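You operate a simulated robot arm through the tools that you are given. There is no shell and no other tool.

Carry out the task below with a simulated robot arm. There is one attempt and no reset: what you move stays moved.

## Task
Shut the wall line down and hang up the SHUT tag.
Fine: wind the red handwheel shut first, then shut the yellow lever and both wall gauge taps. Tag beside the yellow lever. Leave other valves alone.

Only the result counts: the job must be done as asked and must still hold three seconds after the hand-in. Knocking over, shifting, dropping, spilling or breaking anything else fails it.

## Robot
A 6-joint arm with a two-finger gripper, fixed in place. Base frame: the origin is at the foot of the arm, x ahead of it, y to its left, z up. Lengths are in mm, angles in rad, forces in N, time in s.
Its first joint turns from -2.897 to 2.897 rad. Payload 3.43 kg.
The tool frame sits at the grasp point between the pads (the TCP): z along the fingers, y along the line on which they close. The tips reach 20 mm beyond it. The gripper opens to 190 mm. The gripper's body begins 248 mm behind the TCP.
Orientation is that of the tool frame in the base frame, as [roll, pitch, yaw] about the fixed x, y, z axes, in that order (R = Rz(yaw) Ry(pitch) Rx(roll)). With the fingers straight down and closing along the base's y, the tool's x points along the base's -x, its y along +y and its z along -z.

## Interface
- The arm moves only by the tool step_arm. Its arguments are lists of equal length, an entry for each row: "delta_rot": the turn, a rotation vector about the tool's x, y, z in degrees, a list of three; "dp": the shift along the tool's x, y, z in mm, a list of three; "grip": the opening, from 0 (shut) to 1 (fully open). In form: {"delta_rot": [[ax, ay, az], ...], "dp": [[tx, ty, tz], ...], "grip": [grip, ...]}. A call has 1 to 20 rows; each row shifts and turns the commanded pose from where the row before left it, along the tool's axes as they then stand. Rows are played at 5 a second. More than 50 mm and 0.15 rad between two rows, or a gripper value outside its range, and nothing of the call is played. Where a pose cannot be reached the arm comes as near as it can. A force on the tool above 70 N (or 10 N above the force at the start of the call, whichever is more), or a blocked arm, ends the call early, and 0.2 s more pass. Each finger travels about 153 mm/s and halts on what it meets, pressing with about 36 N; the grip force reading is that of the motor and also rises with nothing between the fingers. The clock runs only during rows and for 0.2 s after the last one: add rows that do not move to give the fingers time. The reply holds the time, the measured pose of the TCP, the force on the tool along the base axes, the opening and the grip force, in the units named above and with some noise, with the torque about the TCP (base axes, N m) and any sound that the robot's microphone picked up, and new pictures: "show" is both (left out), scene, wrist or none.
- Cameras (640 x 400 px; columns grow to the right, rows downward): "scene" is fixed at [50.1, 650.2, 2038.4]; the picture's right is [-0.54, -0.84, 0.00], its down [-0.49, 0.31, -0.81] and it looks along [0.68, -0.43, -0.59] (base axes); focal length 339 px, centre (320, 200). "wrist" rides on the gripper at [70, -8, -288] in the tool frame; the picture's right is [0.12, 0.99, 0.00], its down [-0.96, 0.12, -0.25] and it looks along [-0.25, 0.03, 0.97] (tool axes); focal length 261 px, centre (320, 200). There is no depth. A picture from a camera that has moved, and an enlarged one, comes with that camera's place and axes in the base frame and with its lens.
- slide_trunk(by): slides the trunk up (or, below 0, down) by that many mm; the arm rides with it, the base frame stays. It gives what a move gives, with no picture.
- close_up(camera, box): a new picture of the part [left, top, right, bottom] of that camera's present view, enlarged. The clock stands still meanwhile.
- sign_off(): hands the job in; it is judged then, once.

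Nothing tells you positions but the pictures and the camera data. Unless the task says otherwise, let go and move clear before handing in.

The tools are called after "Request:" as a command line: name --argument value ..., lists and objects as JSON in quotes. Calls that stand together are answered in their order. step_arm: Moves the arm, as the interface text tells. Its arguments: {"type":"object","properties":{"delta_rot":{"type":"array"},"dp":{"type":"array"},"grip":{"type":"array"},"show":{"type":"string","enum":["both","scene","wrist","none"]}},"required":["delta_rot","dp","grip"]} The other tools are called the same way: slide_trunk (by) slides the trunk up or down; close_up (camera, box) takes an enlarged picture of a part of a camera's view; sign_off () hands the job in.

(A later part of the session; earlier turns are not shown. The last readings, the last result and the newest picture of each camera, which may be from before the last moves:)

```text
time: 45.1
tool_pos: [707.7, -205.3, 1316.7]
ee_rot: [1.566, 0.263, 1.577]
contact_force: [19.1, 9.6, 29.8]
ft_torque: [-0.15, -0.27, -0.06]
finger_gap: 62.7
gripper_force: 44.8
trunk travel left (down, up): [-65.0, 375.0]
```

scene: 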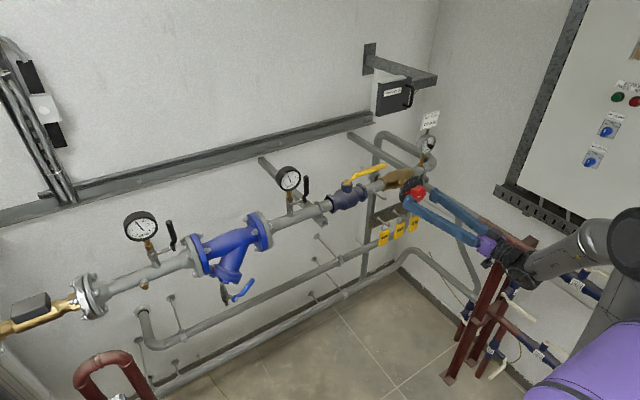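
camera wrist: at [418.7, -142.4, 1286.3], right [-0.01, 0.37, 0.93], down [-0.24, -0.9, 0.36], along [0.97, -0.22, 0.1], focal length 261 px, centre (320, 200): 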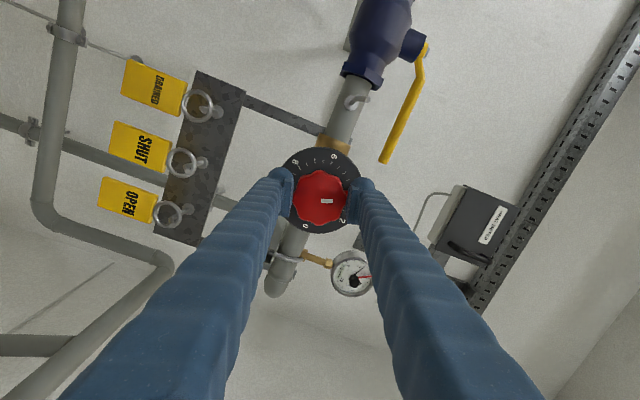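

I'll release, re-centre on the apparent wheel centre and regrip, to avoid side loads.

Request:
step_arm --delta_rot '[[0, 0, 0], [0, 0, 0], [0, 0, 0]]' --dp '[[0, 0, 0], [0, 0, 0], [0, 0, 0]]' --grip '[0.5, 0.5, 0.5]' --show "wrist"

Request:
close_up --camera "wrist" --box '[240, 120, 400, 260]'

```text
time: 45.9
tool_pos: [706.4, -207.1, 1312.7]
ee_rot: [1.568, 0.263, 1.576]
contact_force: [-0.1, -0.3, 0.3]
ft_torque: [0.01, 0.04, -0.04]
finger_gap: 95.2
gripper_force: 0.0
trunk travel left (down, up): [-65.0, 375.0]
camera wrist: at [418.1, -142.6, 1287.0], right [0.0, 0.37, 0.93], down [-0.24, -0.9, 0.36], along [0.97, -0.22, 0.09], focal length 261 px, centre (320, 200)
```

wrist: 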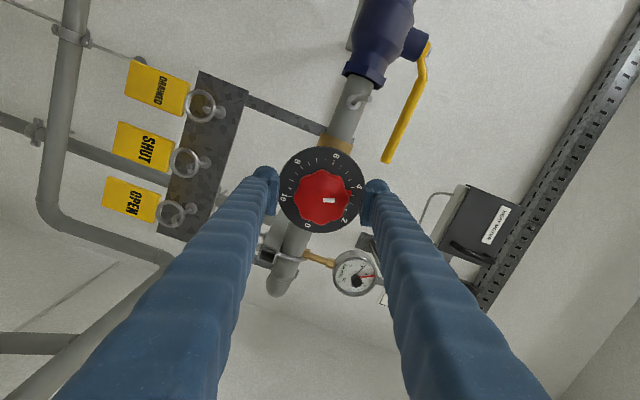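

```text
2.86 times, centred on (320, 190) of wrist
camera zoom: at [418.1, -142.6, 1287.0], right [0.0, 0.37, 0.93], down [-0.24, -0.9, 0.36], along [0.97, -0.22, 0.09], focal length 745 px, centre (320, 229)
```

zoom: 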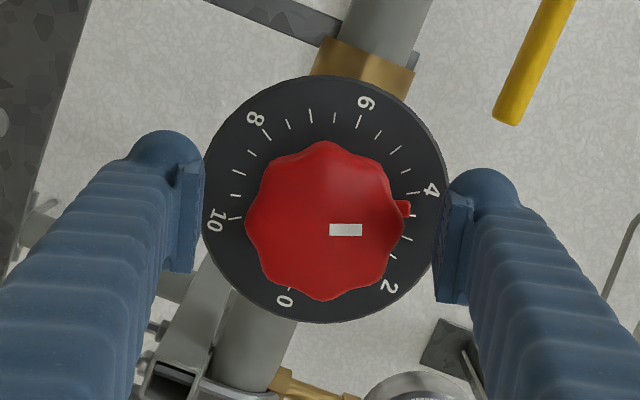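

Request:
step_arm --delta_rot '[[0, 0, 0], [0, 0, 0], [0, 0, 0], [0, 0, 0]]' --dp '[[0.2, 5.2, 1], [0, 0, 0], [0, 0, 0], [0, 0, 0]]' --grip '[0.5, 0.5, 0.2, 0.2]' --show "none"

Request:
step_arm --delta_rot '[[0, 0, 6], [0, 0, 6], [0, 0, 6], [0, 0, 6], [0, 0, 6], [0, 0, 0]]' --dp '[[0, 0, 0], [0, 0, 0], [0, 0, 0], [0, 0, 0], [0, 0, 0], [0, 0, 0]]' --grip '[0.2, 0.2, 0.2, 0.2, 0.2, 0.2]' --show "wrist"

```text
time: 46.9
tool_pos: [707.2, -205.8, 1316.7]
ee_rot: [1.575, 0.26, 1.578]
contact_force: [-6.0, -4.9, -20.7]
ft_torque: [0.09, 0.31, -0.39]
finger_gap: 62.4
gripper_force: 45.8
trunk travel left (down, up): [-65.0, 375.0]
```

```text
time: 48.3
tool_pos: [707.4, -206.8, 1319.3]
ee_rot: [1.57, -0.263, 1.578]
contact_force: [-14.5, -6.4, -29.0]
ft_torque: [0.11, 0.3, -0.11]
finger_gap: 62.6
gripper_force: 45.0
trunk travel left (down, up): [-65.0, 375.0]
camera wrist: at [419.7, -137.7, 1328.8], right [0.0, -0.14, 0.99], down [-0.24, -0.96, -0.14], along [0.97, -0.24, -0.04], focal length 261 px, centre (320, 200)
```

wrist: 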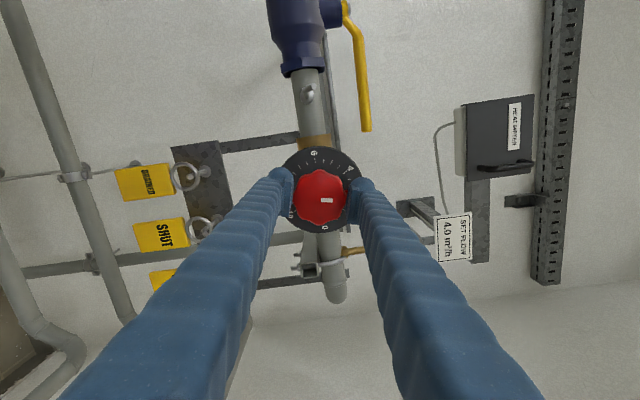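

Request:
step_arm --delta_rot '[[0, 0, 0], [0, 0, 6], [0, 0, 6], [0, 0, 6], [0, 0, 6], [0, 0, 6], [0, 0, 6], [0, 0, 6], [0, 0, 6], [0, 0, 0]]' --dp '[[-1.2, -2.5, -1], [0, 0, 0], [0, 0, 0], [0, 0, 0], [0, 0, 0], [0, 0, 0], [0, 0, 0], [0, 0, 0], [0, 0, 0], [0, 0, 0]]' --grip '[0.2, 0.2, 0.2, 0.2, 0.2, 0.2, 0.2, 0.2, 0.2, 0.2]' --show "wrist"

Request:
close_up --camera "wrist" --box '[260, 140, 380, 250]'

```text
time: 50.5
tool_pos: [708.5, -208.0, 1322.4]
ee_rot: [1.554, -1.1, 1.592]
contact_force: [33.6, -25.6, 38.6]
ft_torque: [-0.17, -0.23, 0.4]
finger_gap: 62.8
gripper_force: 44.5
trunk travel left (down, up): [-65.0, 375.0]
camera wrist: at [419.3, -170.1, 1377.6], right [0.0, -0.83, 0.56], down [-0.24, -0.54, -0.81], along [0.97, -0.13, -0.2], focal length 261 px, centre (320, 200)
```

wrist: 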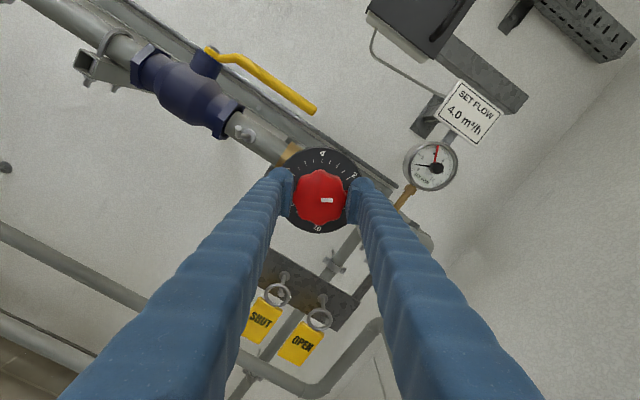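

```text
3.64 times, centred on (320, 195) of wrist
camera zoom: at [419.3, -170.1, 1377.6], right [0.0, -0.83, 0.56], down [-0.24, -0.54, -0.81], along [0.97, -0.13, -0.2], focal length 948 px, centre (320, 218)
```

zoom: 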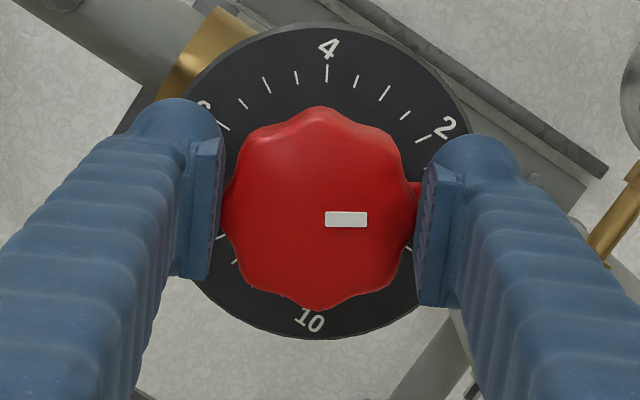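

Request:
step_arm --delta_rot '[[0, 0, 0], [0, 0, 5], [0, 0, 5], [0, 0, 5], [0, 0, 0]]' --dp '[[2, 3.8, 2], [0, 0, 0], [0, 0, 0], [0, 0, 0], [0, 0, 0]]' --grip '[0.2, 0.2, 0.2, 0.2, 0.2]' --show "wrist"

Request:
close_up --camera "wrist" --box '[260, 140, 380, 250]'

```text
time: 51.7
tool_pos: [707.4, -208.4, 1320.2]
ee_rot: [1.557, -1.363, 1.593]
contact_force: [14.6, -15.9, 25.3]
ft_torque: [-0.07, -0.25, -0.11]
finger_gap: 62.5
gripper_force: 45.0
trunk travel left (down, up): [-65.0, 375.0]
camera wrist: at [419.3, -188.3, 1387.5], right [0.01, -0.95, 0.32], down [-0.24, -0.31, -0.92], along [0.97, -0.07, -0.23], focal length 261 px, centre (320, 200)
```

wrist: 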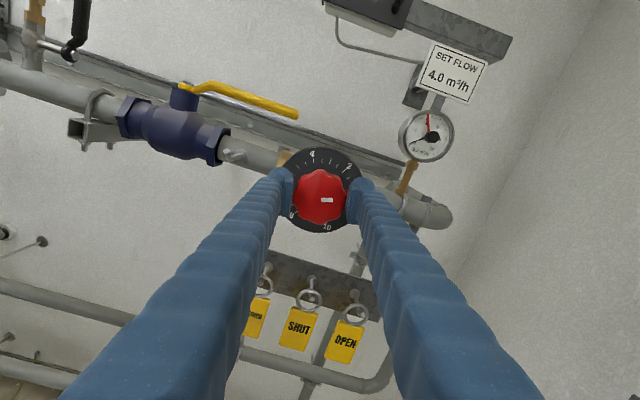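

```text
3.64 times, centred on (320, 195) of wrist
camera zoom: at [419.3, -188.3, 1387.5], right [0.01, -0.95, 0.32], down [-0.24, -0.31, -0.92], along [0.97, -0.07, -0.23], focal length 948 px, centre (320, 218)
```

zoom: 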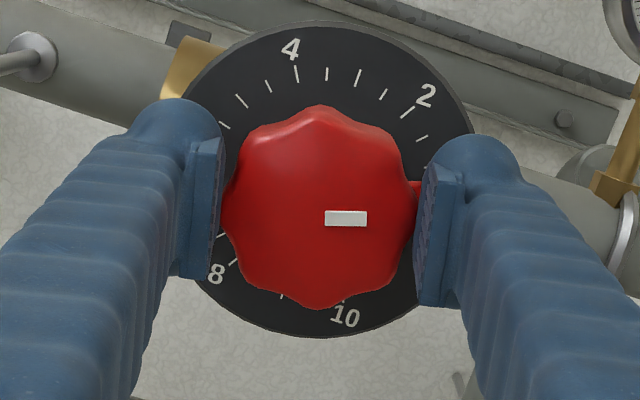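

Request:
step_arm --delta_rot '[[0, 0, 4], [0, 0, 4], [0, 0, 4], [0, 0, 0]]' --dp '[[0.5, 1.5, 1], [0, 0, 0], [0, 0, 0], [0, 0, 0]]' --grip '[0.2, 0.2, 0.2, 0.2]' --show "wrist"

Request:
close_up --camera "wrist" --box '[260, 110, 460, 250]'

```text
time: 52.7
tool_pos: [708.1, -211.4, 1322.5]
ee_rot: [-0.569, -1.568, -2.566]
contact_force: [-3.7, -12.3, 10.4]
ft_torque: [-0.05, -0.04, -0.1]
finger_gap: 62.3
gripper_force: 45.2
trunk travel left (down, up): [-65.0, 375.0]
camera wrist: at [419.5, -203.8, 1391.2], right [0.01, -0.99, 0.12], down [-0.24, -0.12, -0.96], along [0.97, -0.02, -0.24], focal length 261 px, centre (320, 200)
```

wrist: 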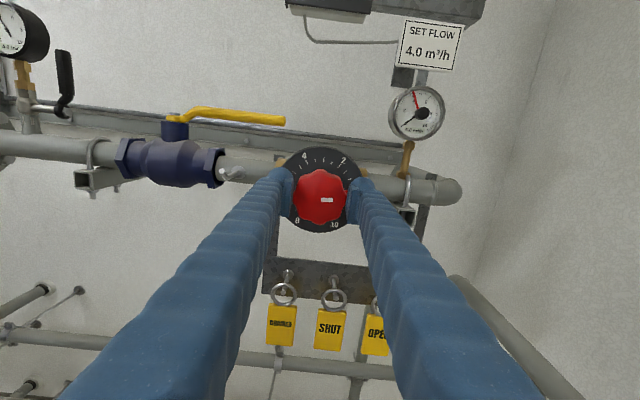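

```text
2.86 times, centred on (360, 180) of wrist
camera zoom: at [419.5, -203.8, 1391.2], right [0.01, -0.99, 0.12], down [-0.24, -0.12, -0.96], along [0.97, -0.02, -0.24], focal length 745 px, centre (206, 257)
```

zoom: 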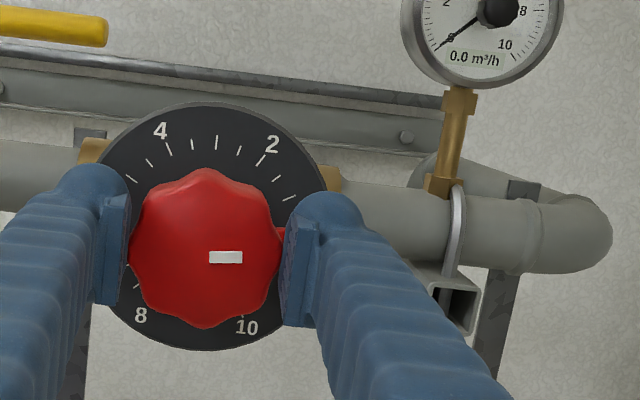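

The flow meter already reads 0.0. I'll turn a bit further to reach the stop.

Request:
step_arm --delta_rot '[[0, 0, 3], [0, 0, 3], [0, 0, 3], [0, 0, 0]]' --dp '[[0, 0, 0], [0, 0, 0], [0, 0, 0], [0, 0, 0]]' --grip '[0.2, 0.2, 0.2, 0.2]' --show "wrist"

Request:
close_up --camera "wrist" --box '[260, 110, 460, 250]'

```text
time: 53.7
tool_pos: [706.8, -210.8, 1323.2]
ee_rot: [-1.557, -1.412, -1.579]
contact_force: [-13.9, -19.4, -0.8]
ft_torque: [-1.27, 0.22, -0.47]
finger_gap: 62.6
gripper_force: 45.4
trunk travel left (down, up): [-65.0, 375.0]
camera wrist: at [419.6, -215.2, 1392.4], right [0.01, -1.0, -0.04], down [-0.25, 0.04, -0.97], along [0.97, 0.02, -0.25], focal length 261 px, centre (320, 200)
```

wrist: 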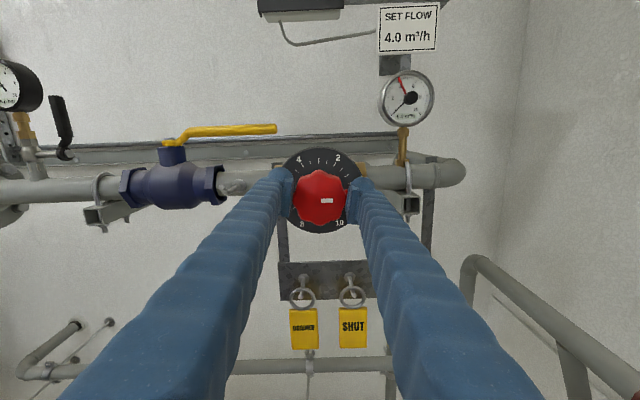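

```text
2.86 times, centred on (360, 180) of wrist
camera zoom: at [419.6, -215.2, 1392.4], right [0.01, -1.0, -0.04], down [-0.25, 0.04, -0.97], along [0.97, 0.02, -0.25], focal length 745 px, centre (206, 257)
```

zoom: 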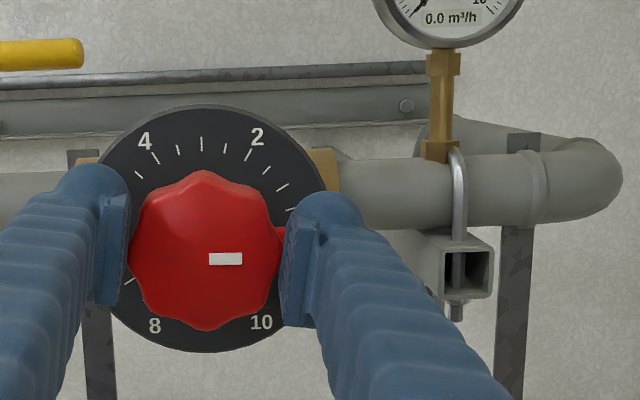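

The torque has risen, so this looks like the stop. I'll give it one more nudge, then release and check the pointer.

Request:
step_arm --delta_rot '[[0, 0, 3], [0, 0, 3], [0, 0, 0]]' --dp '[[0, 0, 0], [0, 0, 0], [0, 0, 0]]' --grip '[0.2, 0.2, 0.2]' --show "none"

Request:
step_arm --delta_rot '[[0, 0, 0], [0, 0, 0], [0, 0, 0], [0, 0, 0]]' --dp '[[0, 0, 0], [0, 0, 0], [0, 0, 0], [0, 0, 0]]' --grip '[0.55, 0.55, 0.55, 0.55]' --show "wrist"

Request:
close_up --camera "wrist" --box '[240, 110, 400, 250]'

```text
time: 54.5
tool_pos: [707.2, -211.8, 1324.5]
ee_rot: [-1.552, -1.306, -1.585]
contact_force: [-5.4, -27.9, 8.4]
ft_torque: [-1.42, 0.01, -0.32]
finger_gap: 63.0
gripper_force: 45.4
trunk travel left (down, up): [-65.0, 375.0]
```

```text
time: 55.5
tool_pos: [709.2, -208.4, 1323.9]
ee_rot: [-1.563, -1.308, -1.57]
contact_force: [0.4, 1.1, 0.6]
ft_torque: [0.0, -0.01, -0.05]
finger_gap: 104.5
gripper_force: 0.1
trunk travel left (down, up): [-65.0, 375.0]
camera wrist: at [421.0, -220.6, 1392.2], right [0.01, -0.99, -0.14], down [-0.25, 0.13, -0.96], along [0.97, 0.04, -0.24], focal length 261 px, centre (320, 200)
```

wrist: 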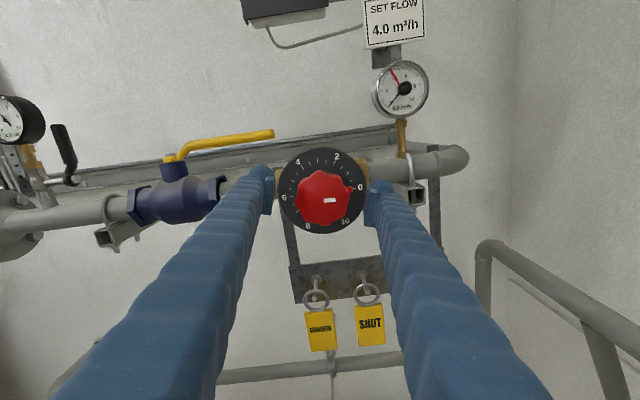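

```text
2.86 times, centred on (320, 180) of wrist
camera zoom: at [421.0, -220.6, 1392.2], right [0.01, -0.99, -0.14], down [-0.25, 0.13, -0.96], along [0.97, 0.04, -0.24], focal length 745 px, centre (320, 257)
```

zoom: 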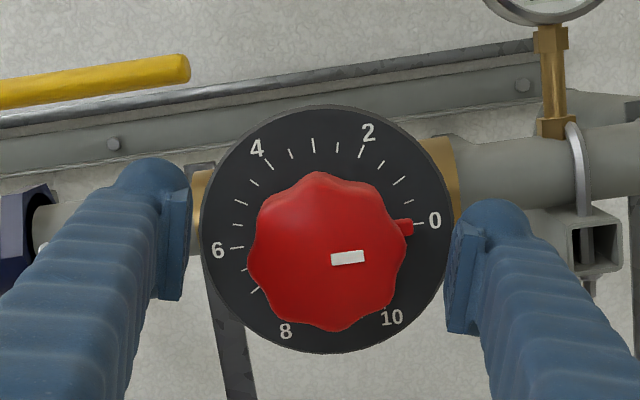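

The pointer sits at 0, so the handwheel is shut. I'll back off, raise the trunk and reorient for the yellow lever.

Request:
step_arm --delta_rot '[[0, 0, 0], [0, 0, 0], [0, 0, 0], [0, 0, 0]]' --dp '[[0, 0, -10], [0, 0, -10], [0, 0, -10], [0, 0, 0]]' --grip '[0.6, 0.6, 0.6, 0.6]' --show "wrist"

```text
time: 56.5
tool_pos: [680.6, -209.7, 1322.7]
ee_rot: [-1.572, -1.31, -1.559]
contact_force: [0.2, 0.4, 0.7]
ft_torque: [-0.01, 0.04, -0.01]
finger_gap: 114.0
gripper_force: 0.1
trunk travel left (down, up): [-65.0, 375.0]
camera wrist: at [392.2, -223.1, 1392.6], right [0.01, -0.99, -0.14], down [-0.25, 0.13, -0.96], along [0.97, 0.05, -0.25], focal length 261 px, centre (320, 200)
```

wrist: 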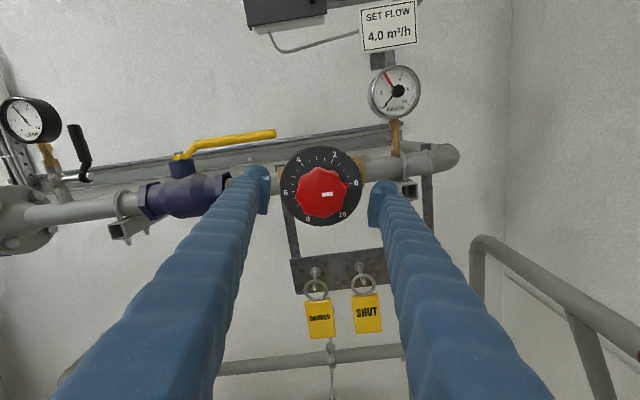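

Request:
slide_trunk --by 200

Request:
step_arm --delta_rot '[[0, 0, -8], [0, 0, -8], [0, 0, -8], [0, 0, -8], [0, 0, -8], [0, 0, -8], [0, 0, -8], [0, 0, -8], [0, 0, -8], [0, 0, -8], [0, 0, -8], [0, 0, -8], [0, 0, -9], [0, 0, 0]]' --dp '[[0, 0, 0], [0, 0, 0], [0, 0, 0], [0, 0, 0], [0, 0, 0], [0, 0, 0], [0, 0, 0], [0, 0, 0], [0, 0, 0], [0, 0, 0], [0, 0, 0], [0, 0, 0], [0, 0, 0], [0, 0, 0]]' --grip '[0.6, 0.6, 0.6, 0.6, 0.6, 0.6, 0.6, 0.6, 0.6, 0.6, 0.6, 0.6, 0.6, 0.6]' --show "none"

```text
time: 58.6
tool_pos: [681.1, -211.5, 1522.4]
ee_rot: [-1.573, -1.308, -1.56]
contact_force: [0.1, -0.5, -0.1]
ft_torque: [0.01, -0.01, 0.0]
finger_gap: 114.0
gripper_force: 0.0
trunk travel left (down, up): [-265.0, 175.0]
```

```text
refused: row 13 steps farther than a row can; nothing moved
```

Request:
step_arm --delta_rot '[[0, 0, -8], [0, 0, -8], [0, 0, -8], [0, 0, -8], [0, 0, -8], [0, 0, -8], [0, 0, -8], [0, 0, -8], [0, 0, -8], [0, 0, -8], [0, 0, -8], [0, 0, -8], [0, 0, -8], [0, 0, -1], [0, 0, 0]]' --dp '[[0, 0, 0], [0, 0, 0], [0, 0, 0], [0, 0, 0], [0, 0, 0], [0, 0, 0], [0, 0, 0], [0, 0, 0], [0, 0, 0], [0, 0, 0], [0, 0, 0], [0, 0, 0], [0, 0, 0], [0, 0, 0], [0, 0, 0]]' --grip '[0.6, 0.6, 0.6, 0.6, 0.6, 0.6, 0.6, 0.6, 0.6, 0.6, 0.6, 0.6, 0.6, 0.6, 0.6]' --show "none"

Request:
step_arm --delta_rot '[[8, 0, 0], [8, 0, 0], [8, 0, 0], [8, 0, 0], [8, 0, 0], [8, 0, 0], [8, 0, 0], [4, 0, 0], [0, 0, 0]]' --dp '[[0, 0, 0], [0, 0, 0], [0, 0, 0], [0, 0, 0], [0, 0, 0], [0, 0, 0], [0, 0, 0], [0, 0, 0], [0, 0, 0]]' --grip '[0.6, 0.6, 0.6, 0.6, 0.6, 0.6, 0.6, 0.6, 0.6]' --show "both"

```text
time: 61.8
tool_pos: [680.1, -209.7, 1523.4]
ee_rot: [1.57, 0.002, 1.582]
contact_force: [0.2, -0.5, -0.2]
ft_torque: [0.02, -0.03, 0.0]
finger_gap: 114.1
gripper_force: 0.0
trunk travel left (down, up): [-265.0, 175.0]
```

```text
time: 63.8
tool_pos: [680.5, -210.2, 1523.1]
ee_rot: [2.618, 0.001, 1.578]
contact_force: [0.0, 0.1, 0.8]
ft_torque: [-0.08, -0.03, -0.04]
finger_gap: 114.3
gripper_force: 0.0
trunk travel left (down, up): [-265.0, 175.0]
camera wrist: at [528.6, -140.9, 1767.6], right [0.86, 0.13, 0.5], down [-0.01, -0.96, 0.27], along [0.51, -0.24, -0.82], focal length 261 px, centre (320, 200)
```

scene: 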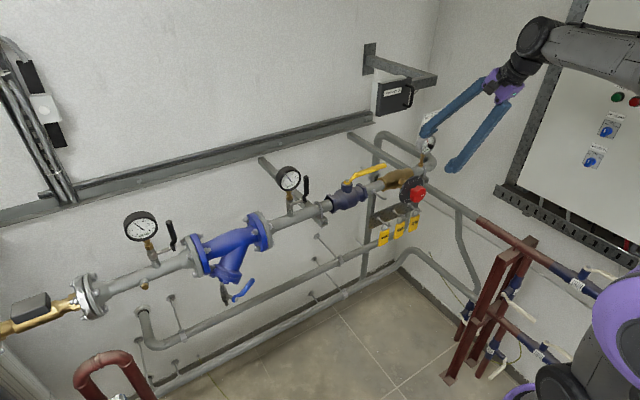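
wrist: 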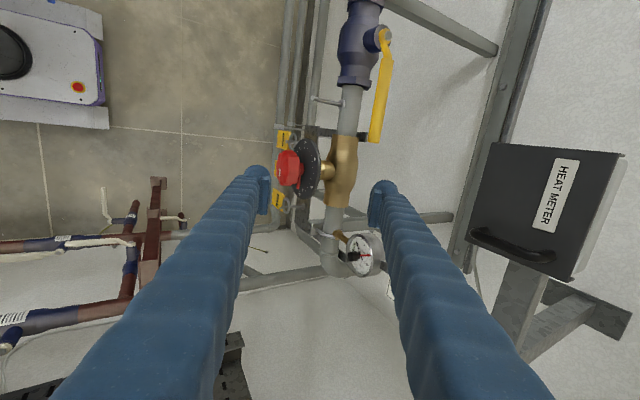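

Request:
close_up --camera "wrist" --box '[300, 0, 460, 160]'

Request:
close_up --camera "scene" --box '[310, 150, 410, 220]'

```text
2.50 times, centred on (380, 80) of wrist
camera zoom: at [528.6, -140.9, 1767.6], right [0.86, 0.13, 0.5], down [-0.01, -0.96, 0.27], along [0.51, -0.24, -0.82], focal length 652 px, centre (170, 500)
```

zoom: 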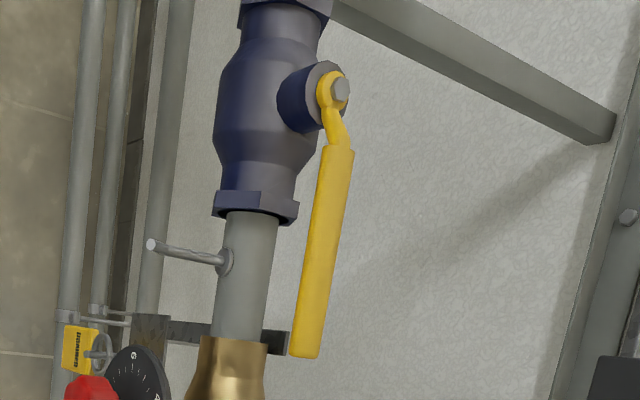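

```text
5.71 times, centred on (360, 185) of scene
camera zoom: at [50.1, 650.2, 2038.4], right [-0.54, -0.84, 0.0], down [-0.49, 0.31, -0.81], along [0.68, -0.43, -0.59], focal length 1936 px, centre (91, 286)
```

zoom: 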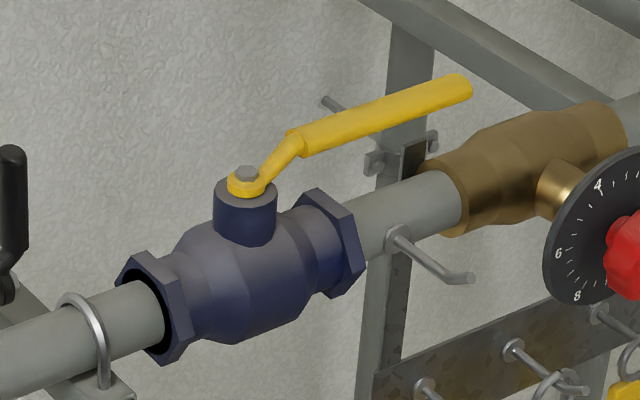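

The lever handle runs from about y=-12 to y=-142 at x≈848, z≈1405, with the hub near (852,27). I'll close to about 55 mm and approach so the fingers straddle the handle near y=-95.

Request:
step_arm --delta_rot '[[0, 0, 0], [0, 0, 0], [0, 0, 0], [0, 0, 0], [0, 0, 0]]' --dp '[[28.5, 21.5, 17], [28.5, 21.5, 17], [28.5, 21.5, 17], [28.5, 21.5, 17], [0, 0, 0]]' --grip '[0.3, 0.3, 0.3, 0.3, 0.3]' --show "both"

Request:
close_up --camera "wrist" --box '[240, 80, 440, 260]'

```text
time: 65.0
tool_pos: [791.2, -93.4, 1507.6]
ee_rot: [2.618, 0.001, 1.58]
contact_force: [0.6, 0.2, 0.1]
ft_torque: [-0.04, -0.05, 0.0]
finger_gap: 56.8
gripper_force: 0.1
trunk travel left (down, up): [-265.0, 175.0]
camera wrist: at [638.1, -26.0, 1751.0], right [0.86, 0.13, 0.5], down [-0.01, -0.96, 0.27], along [0.51, -0.24, -0.82], focal length 261 px, centre (320, 200)
```

scene: 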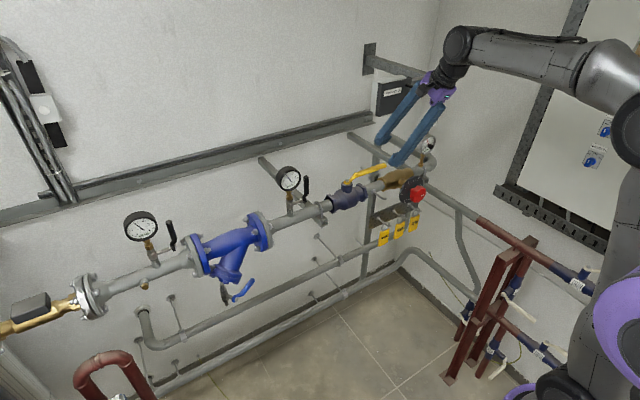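
wrist: 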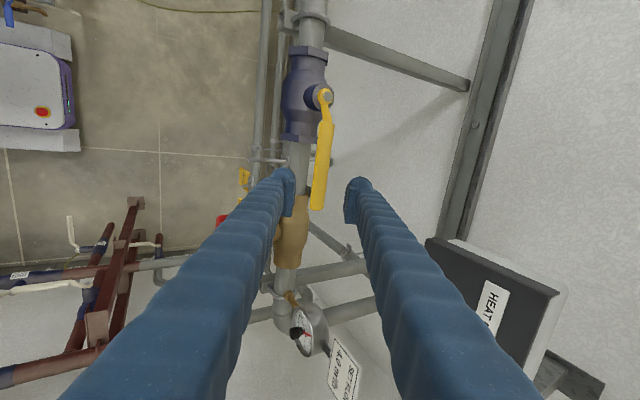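

```text
2.22 times, centred on (340, 170) of wrist
camera zoom: at [638.1, -26.0, 1751.0], right [0.86, 0.13, 0.5], down [-0.01, -0.96, 0.27], along [0.51, -0.24, -0.82], focal length 579 px, centre (276, 267)
```

zoom: 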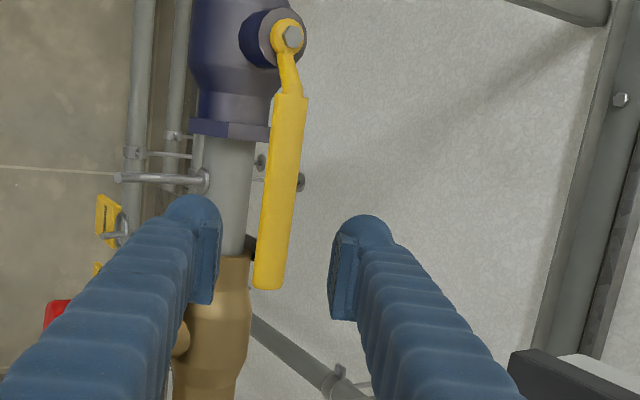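

Request:
step_arm --delta_rot '[[0, 0, 0], [0, 0, 0], [0, 0, 0], [0, 0, 0], [0, 0, 0], [0, 0, 0]]' --dp '[[0, 0, 25], [0, 0, 25], [0, 0, 25], [0, 0, 25], [0, 0, 18], [0, 0, 0]]' --grip '[0.3, 0.3, 0.3, 0.3, 0.3, 0.3]' --show "both"

Request:
close_up --camera "wrist" --box '[240, 80, 440, 260]'

Request:
close_up --camera "scene" --box '[320, 90, 480, 220]'

```text
time: 66.4
tool_pos: [845.8, -95.1, 1405.5]
ee_rot: [2.618, 0.0, 1.582]
contact_force: [0.4, 0.1, -0.5]
ft_torque: [0.01, -0.01, 0.0]
finger_gap: 57.0
gripper_force: 0.1
trunk travel left (down, up): [-265.0, 175.0]
camera wrist: at [693.2, -25.7, 1649.0], right [0.86, 0.13, 0.5], down [-0.01, -0.96, 0.27], along [0.51, -0.24, -0.82], focal length 261 px, centre (320, 200)
```

scene: 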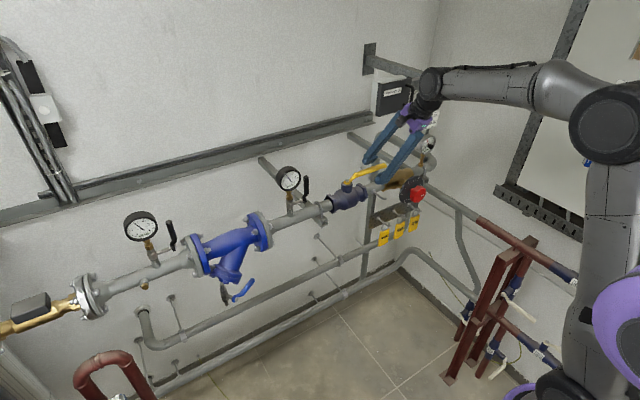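
wrist: 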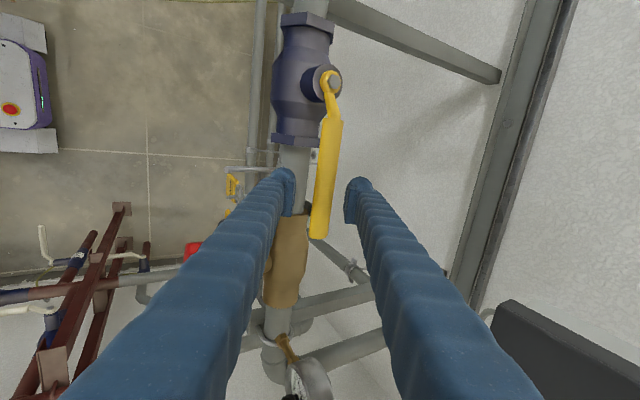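

```text
2.22 times, centred on (340, 170) of wrist
camera zoom: at [693.2, -25.7, 1649.0], right [0.86, 0.13, 0.5], down [-0.01, -0.96, 0.27], along [0.51, -0.24, -0.82], focal length 579 px, centre (276, 267)
```

zoom: 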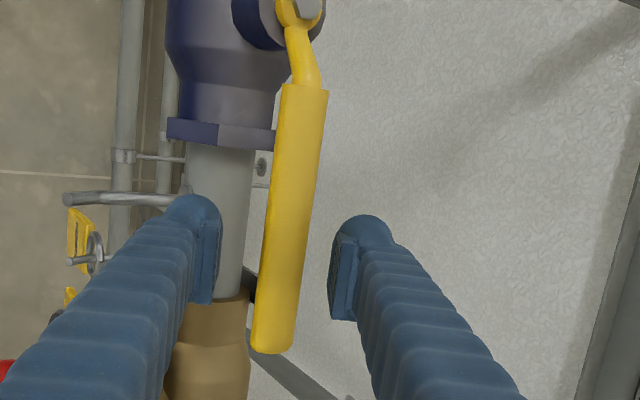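

```text
3.08 times, centred on (400, 155) of scene
camera zoom: at [50.1, 650.2, 2038.4], right [-0.54, -0.84, 0.0], down [-0.49, 0.31, -0.81], along [0.68, -0.43, -0.59], focal length 1043 px, centre (74, 338)
```

zoom: 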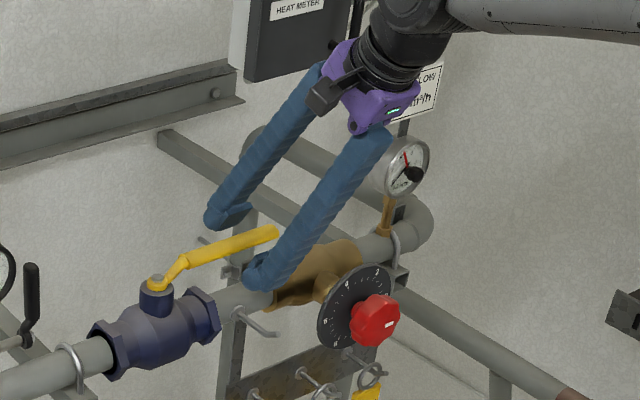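

The rear fingertip is only just level with the handle, so I'll go slightly deeper and narrow the gap.

Request:
step_arm --delta_rot '[[0, 0, 0], [0, 0, 0], [0, 0, 0], [0, 0, 0]]' --dp '[[0, 2, 4], [0, 0, 4], [0, 0, 0], [0, 0, 0]]' --grip '[0.25, 0.2, 0.2, 0.2]' --show "both"

Request:
close_up --camera "wrist" --box '[240, 80, 440, 260]'

```text
time: 67.4
tool_pos: [852.1, -95.8, 1397.8]
ee_rot: [2.62, 0.0, 1.583]
contact_force: [0.4, -0.5, 0.2]
ft_torque: [0.0, 0.01, 0.0]
finger_gap: 37.9
gripper_force: 0.0
trunk travel left (down, up): [-265.0, 175.0]
camera wrist: at [700.0, -25.5, 1642.3], right [0.86, 0.13, 0.5], down [-0.01, -0.96, 0.27], along [0.51, -0.24, -0.82], focal length 261 px, centre (320, 200)
```

scene: 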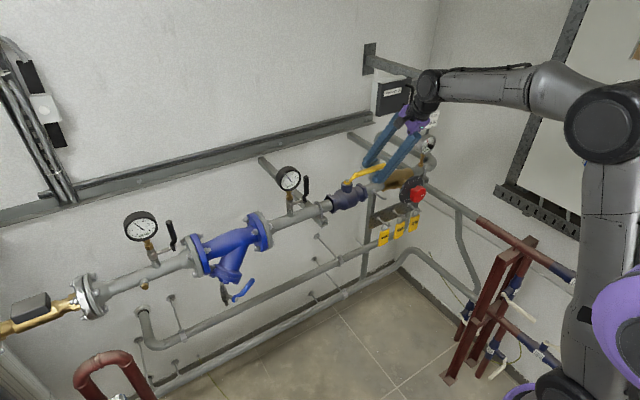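
wrist: 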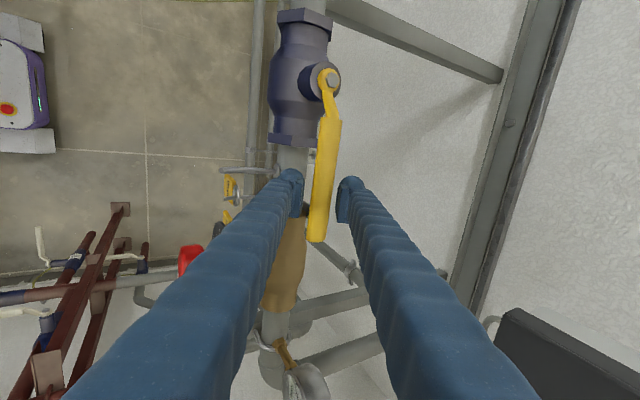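

```text
2.22 times, centred on (340, 170) of wrist
camera zoom: at [700.0, -25.5, 1642.3], right [0.86, 0.13, 0.5], down [-0.01, -0.96, 0.27], along [0.51, -0.24, -0.82], focal length 579 px, centre (276, 267)
```

zoom: 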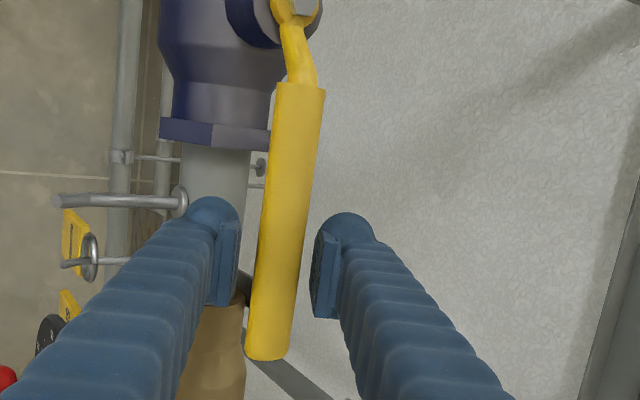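

The handle is between the fingers. I'll swing it about the hub toward the robot, clockwise from above, starting with a short test.

Request:
step_arm --delta_rot '[[0, -3, 5.2], [0, -3, 5.2], [0, -3, 5.2], [0, 0, 0]]' --dp '[[0.67, -11.14, -6.43], [0.67, -11.14, -6.43], [0.67, -11.14, -6.43], [0, 0, 0]]' --grip '[0.2, 0.2, 0.2, 0.2]' --show "both"

```text
time: 68.4
tool_pos: [813.9, -89.6, 1398.2]
ee_rot: [2.617, 0.001, 1.266]
contact_force: [5.4, -1.6, 7.7]
ft_torque: [-0.17, 0.0, 0.08]
finger_gap: 42.6
gripper_force: 4.3
trunk travel left (down, up): [-265.0, 175.0]
camera wrist: at [690.6, 24.0, 1643.0], right [0.86, -0.14, 0.5], down [-0.31, -0.91, 0.27], along [0.41, -0.39, -0.82], focal length 261 px, centre (320, 200)
```

scene: 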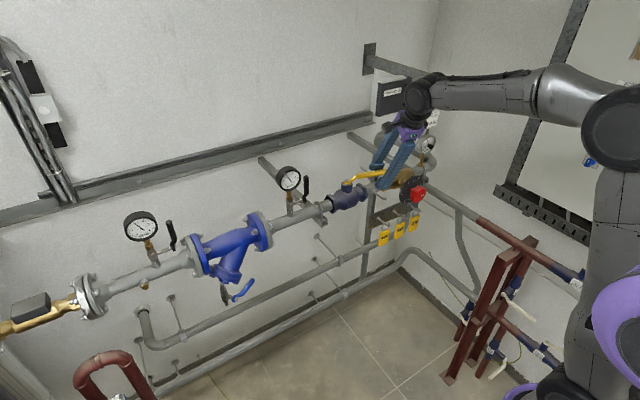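
wrist: 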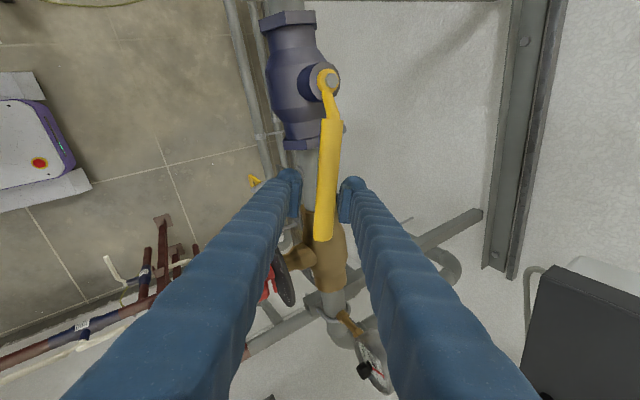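

It turns easily in that direction, so I'll continue.

Request:
step_arm --delta_rot '[[0, -3, 5.2], [0, -3, 5.2], [0, -3, 5.2], [0, -3, 5.2], [0, -3, 5.2], [0, -3, 5.2], [0, -3, 5.2], [0, 0, 0]]' --dp '[[0.67, -11.14, -6.43], [0.67, -11.14, -6.43], [0.67, -11.14, -6.43], [0.67, -11.14, -6.43], [0.67, -11.14, -6.43], [0.67, -11.14, -6.43], [0.67, -11.14, -6.43], [0, 0, 0]]' --grip '[0.2, 0.2, 0.2, 0.2, 0.2, 0.2, 0.2, 0.2]' --show "both"

```text
time: 70.2
tool_pos: [744.4, -34.4, 1398.5]
ee_rot: [2.618, 0.003, 0.532]
contact_force: [1.9, -5.3, 5.9]
ft_torque: [-0.13, 0.09, 0.04]
finger_gap: 41.9
gripper_force: 3.5
trunk travel left (down, up): [-265.0, 175.0]
camera wrist: at [729.2, 131.4, 1642.3], right [0.54, -0.68, 0.5], down [-0.84, -0.47, 0.27], along [0.05, -0.56, -0.82], focal length 261 px, centre (320, 200)
```

scene: 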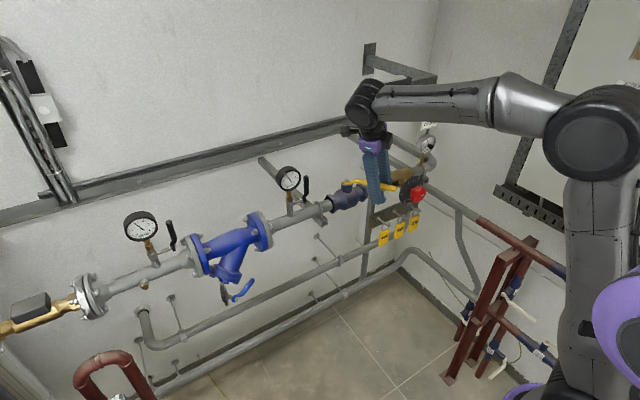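
wrist: 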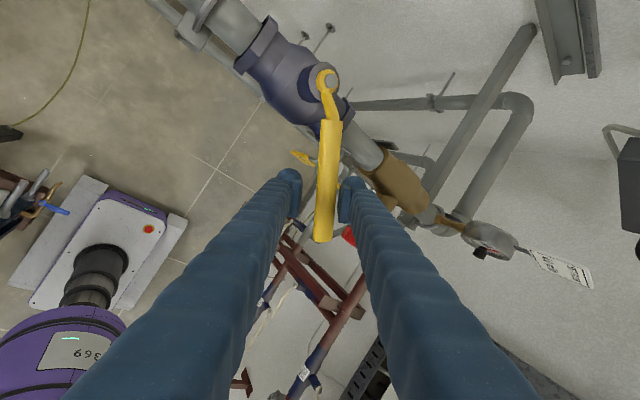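

Request:
step_arm --delta_rot '[[0, -3, 5.2], [0, -3, 5.2], [0, -3, 5.2], [0, -3, 5.2], [0, -3, 5.2], [0, 0, 0]]' --dp '[[0.67, -11.14, -6.43], [0.67, -11.14, -6.43], [0.67, -11.14, -6.43], [0.67, -11.14, -6.43], [0.67, -11.14, -6.43], [0, 0, 0]]' --grip '[0.2, 0.2, 0.2, 0.2, 0.2, 0.2]' --show "both"

Request:
step_arm --delta_rot '[[0, -1.5, 2.6], [0, -1.5, 2.6], [0, 0, 0]]' --dp '[[0.17, -5.57, -3.2], [0.17, -5.57, -3.2], [0, 0, 0]]' --grip '[0.2, 0.2, 0.2]' --show "wrist"

```text
time: 71.6
tool_pos: [830.4, -66.6, 1506.8]
ee_rot: [2.641, 0.027, 0.051]
contact_force: [-1.0, 0.3, 0.9]
ft_torque: [0.14, -0.27, 0.16]
finger_gap: 37.9
gripper_force: 0.1
out of reach, approached as far as the arm can: row 1, 2, 3, 4, 5
trunk travel left (down, up): [-265.0, 175.0]
camera wrist: at [899.5, 81.5, 1751.9], right [0.18, -0.86, 0.47], down [-0.95, -0.03, 0.3], along [-0.24, -0.5, -0.83], focal length 261 px, centre (320, 200)
```

scene: 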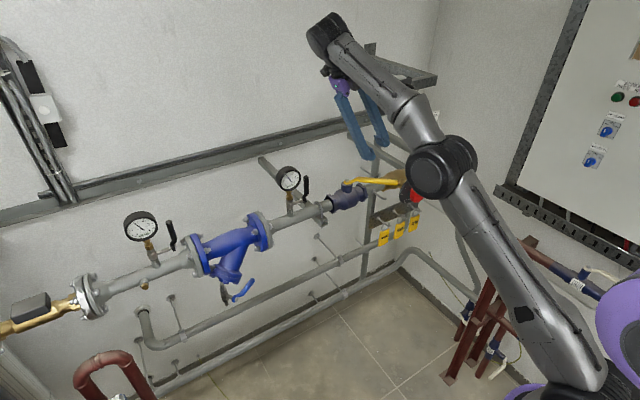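
wrist: 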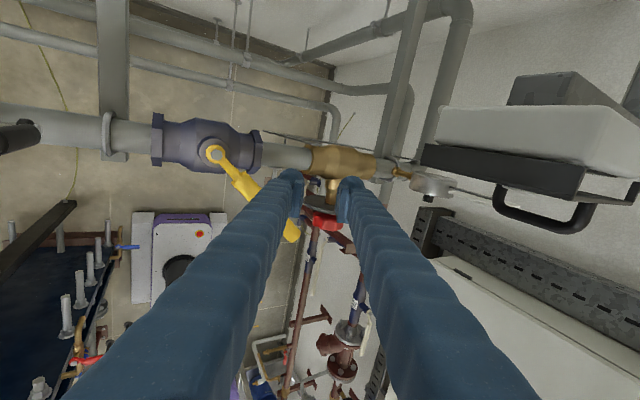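

```text
time: 72.4
tool_pos: [832.9, -67.4, 1502.6]
ee_rot: [2.641, 0.031, 0.056]
contact_force: [0.3, 0.6, -0.5]
ft_torque: [0.04, -0.07, 0.06]
finger_gap: 38.3
gripper_force: 0.1
out of reach, approached as far as the arm can: row 1, 2
trunk travel left (down, up): [-265.0, 175.0]
camera wrist: at [903.4, 81.6, 1748.9], right [0.18, -0.86, 0.47], down [-0.95, -0.03, 0.3], along [-0.25, -0.5, -0.83], focal length 261 px, centre (320, 200)
```

wrist: 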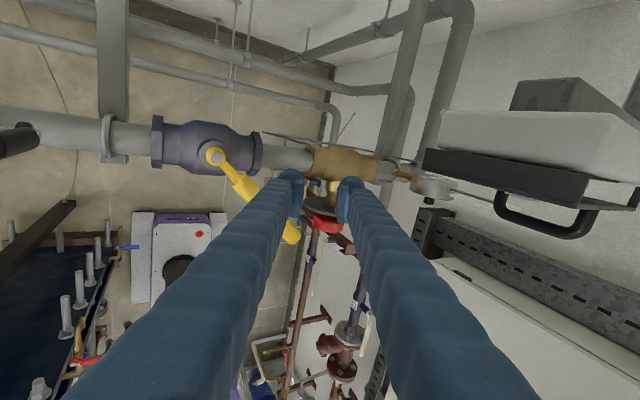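

The arm changed its elbow pose while swinging and lifted off the lever, which is now about two-thirds turned. I'll check the surroundings before moving on.

Request:
close_up --camera "scene" --box '[280, 10, 460, 240]'

Request:
close_up --camera "wrist" --box '[140, 80, 380, 260]'

```text
1.74 times, centred on (370, 125) of scene
camera zoom: at [50.1, 650.2, 2038.4], right [-0.54, -0.84, 0.0], down [-0.49, 0.31, -0.81], along [0.68, -0.43, -0.59], focal length 589 px, centre (233, 330)
```

zoom: 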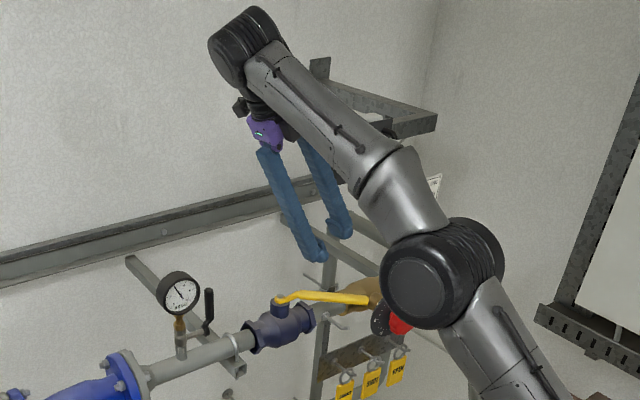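

```text
2.22 times, centred on (260, 170) of wrist
camera zoom: at [903.4, 81.6, 1748.9], right [0.18, -0.86, 0.47], down [-0.95, -0.03, 0.3], along [-0.25, -0.5, -0.83], focal length 579 px, centre (453, 267)
```

zoom: 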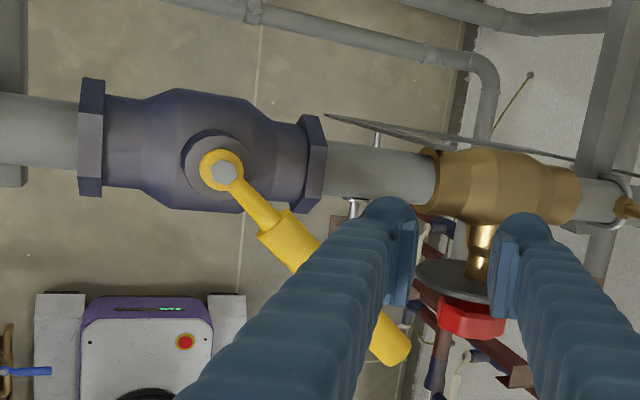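

Request:
step_arm --delta_rot '[[0, 0, 0], [0, 0, 0], [0, 0, 0], [0, 0, 0], [0, 0, 0], [0, 0, 0], [0, 0, 0]]' --dp '[[-17, 8.7, -17.5], [-17, 8.7, -17.5], [-17, 8.7, -17.5], [-17, 8.7, -17.5], [-17, 8.7, -17.5], [-17, 8.7, -17.5], [0, 0, 0]]' --grip '[0.2, 0.2, 0.2, 0.2, 0.2, 0.2, 0.2]' --show "both"

```text
time: 74.0
tool_pos: [726.6, -79.3, 1605.1]
ee_rot: [2.642, 0.031, 0.064]
contact_force: [-0.9, 0.9, -0.9]
ft_torque: [-0.03, 0.08, -0.03]
finger_gap: 38.0
gripper_force: 0.0
out of reach, approached as far as the arm can: row 3, 4, 5, 6
trunk travel left (down, up): [-265.0, 175.0]
camera wrist: at [795.4, 70.7, 1850.0], right [0.19, -0.86, 0.47], down [-0.95, -0.04, 0.3], along [-0.24, -0.51, -0.83], focal length 261 px, centre (320, 200)
```

scene: 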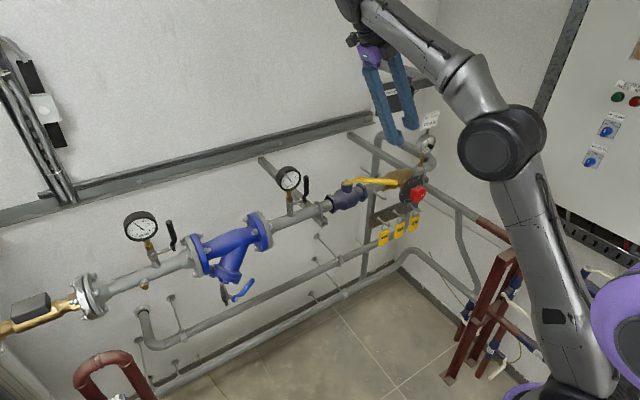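
wrist: 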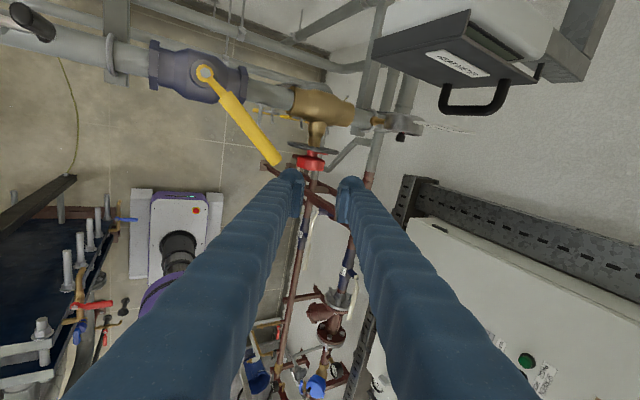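

I'll bring the tool back to vertical and unwind its yaw, moving toward a comfortable pose.

Request:
step_arm --delta_rot '[[7, 0, 0], [7, 0, 0], [7, 0, 0], [7, 0, 0], [0, 0, -8], [0, 0, -8], [0, 0, -8], [0, 0, -8], [0, 0, -8], [0, 0, -8], [0, 0, 0]]' --dp '[[0, 0, 0], [0, 0, 0], [0, 0, 0], [0, 0, 0], [0, 0, 0], [0, 0, 0], [0, 0, 0], [0, 0, 0], [0, 0, 0], [0, 0, 0], [0, 0, 0]]' --grip '[0.2, 0.2, 0.2, 0.2, 0.2, 0.2, 0.2, 0.2, 0.2, 0.2, 0.2]' --show "scene"

```text
time: 76.4
tool_pos: [699.9, -82.8, 1565.6]
ee_rot: [-3.128, 0.029, 0.894]
contact_force: [-0.6, 0.6, 0.1]
ft_torque: [-0.02, -0.02, 0.04]
finger_gap: 38.0
gripper_force: 0.0
out of reach, approached as far as the arm can: row 1, 2, 3, 4
trunk travel left (down, up): [-265.0, 175.0]
```

scene: 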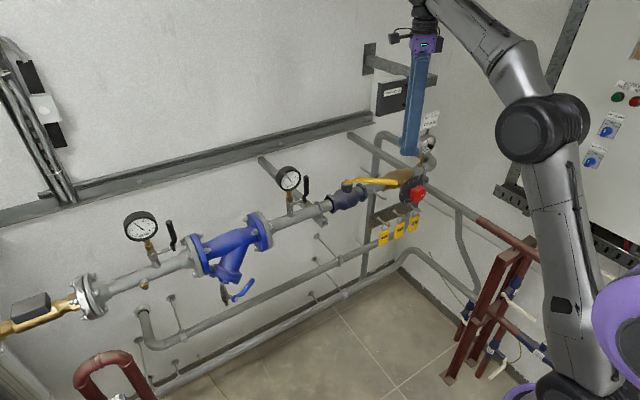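

The lever is about 46° turned. With a vertical tool I'll line up over the handle, closing across it, and straddle it again.

Request:
step_arm --delta_rot '[[0, 0, 7.2], [0, 0, 0], [0, 0, 0], [0, 0, 0], [0, 0, 0], [0, 0, 0]]' --dp '[[0, 0, 0], [17.6, 6.6, 16], [17.6, 6.6, 16], [17.6, 6.6, 16], [17.6, 6.6, 16], [0, 0, 0]]' --grip '[0.3, 0.3, 0.3, 0.3, 0.3, 0.3]' --show "both"

Request:
close_up --camera "wrist" --box '[220, 60, 420, 260]'

```text
time: 77.8
tool_pos: [766.0, -52.4, 1501.2]
ee_rot: [-3.13, 0.032, 0.766]
contact_force: [-0.3, 0.4, -0.7]
ft_torque: [-0.01, -0.04, -0.02]
finger_gap: 56.9
gripper_force: 0.1
trunk travel left (down, up): [-265.0, 175.0]
camera wrist: at [819.6, 5.1, 1785.7], right [0.77, -0.63, -0.02], down [-0.61, -0.75, 0.28], along [-0.19, -0.2, -0.96], focal length 261 px, centre (320, 200)
```

scene: 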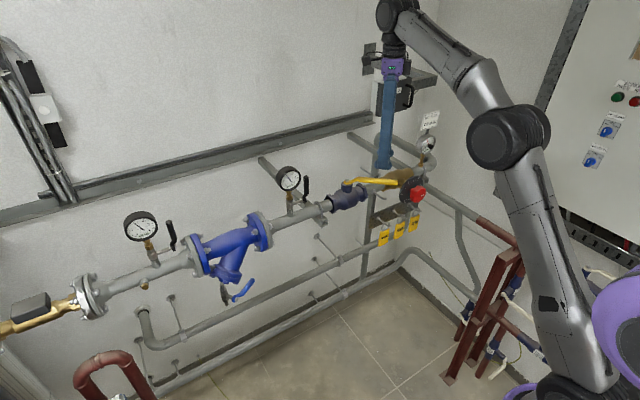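
wrist: 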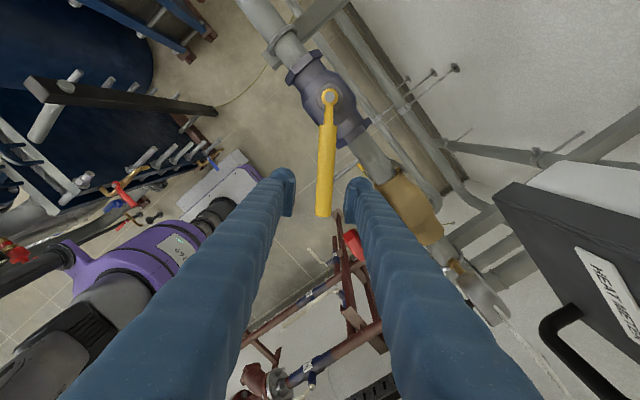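

```text
2.00 times, centred on (320, 160) of wrist
camera zoom: at [819.6, 5.1, 1785.7], right [0.77, -0.63, -0.02], down [-0.61, -0.75, 0.28], along [-0.19, -0.2, -0.96], focal length 521 px, centre (320, 280)
```

zoom: 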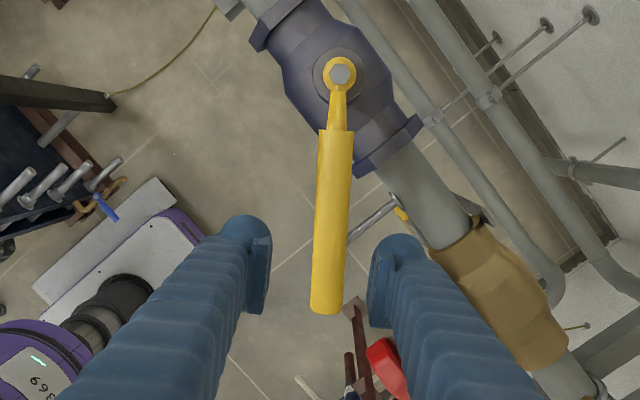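

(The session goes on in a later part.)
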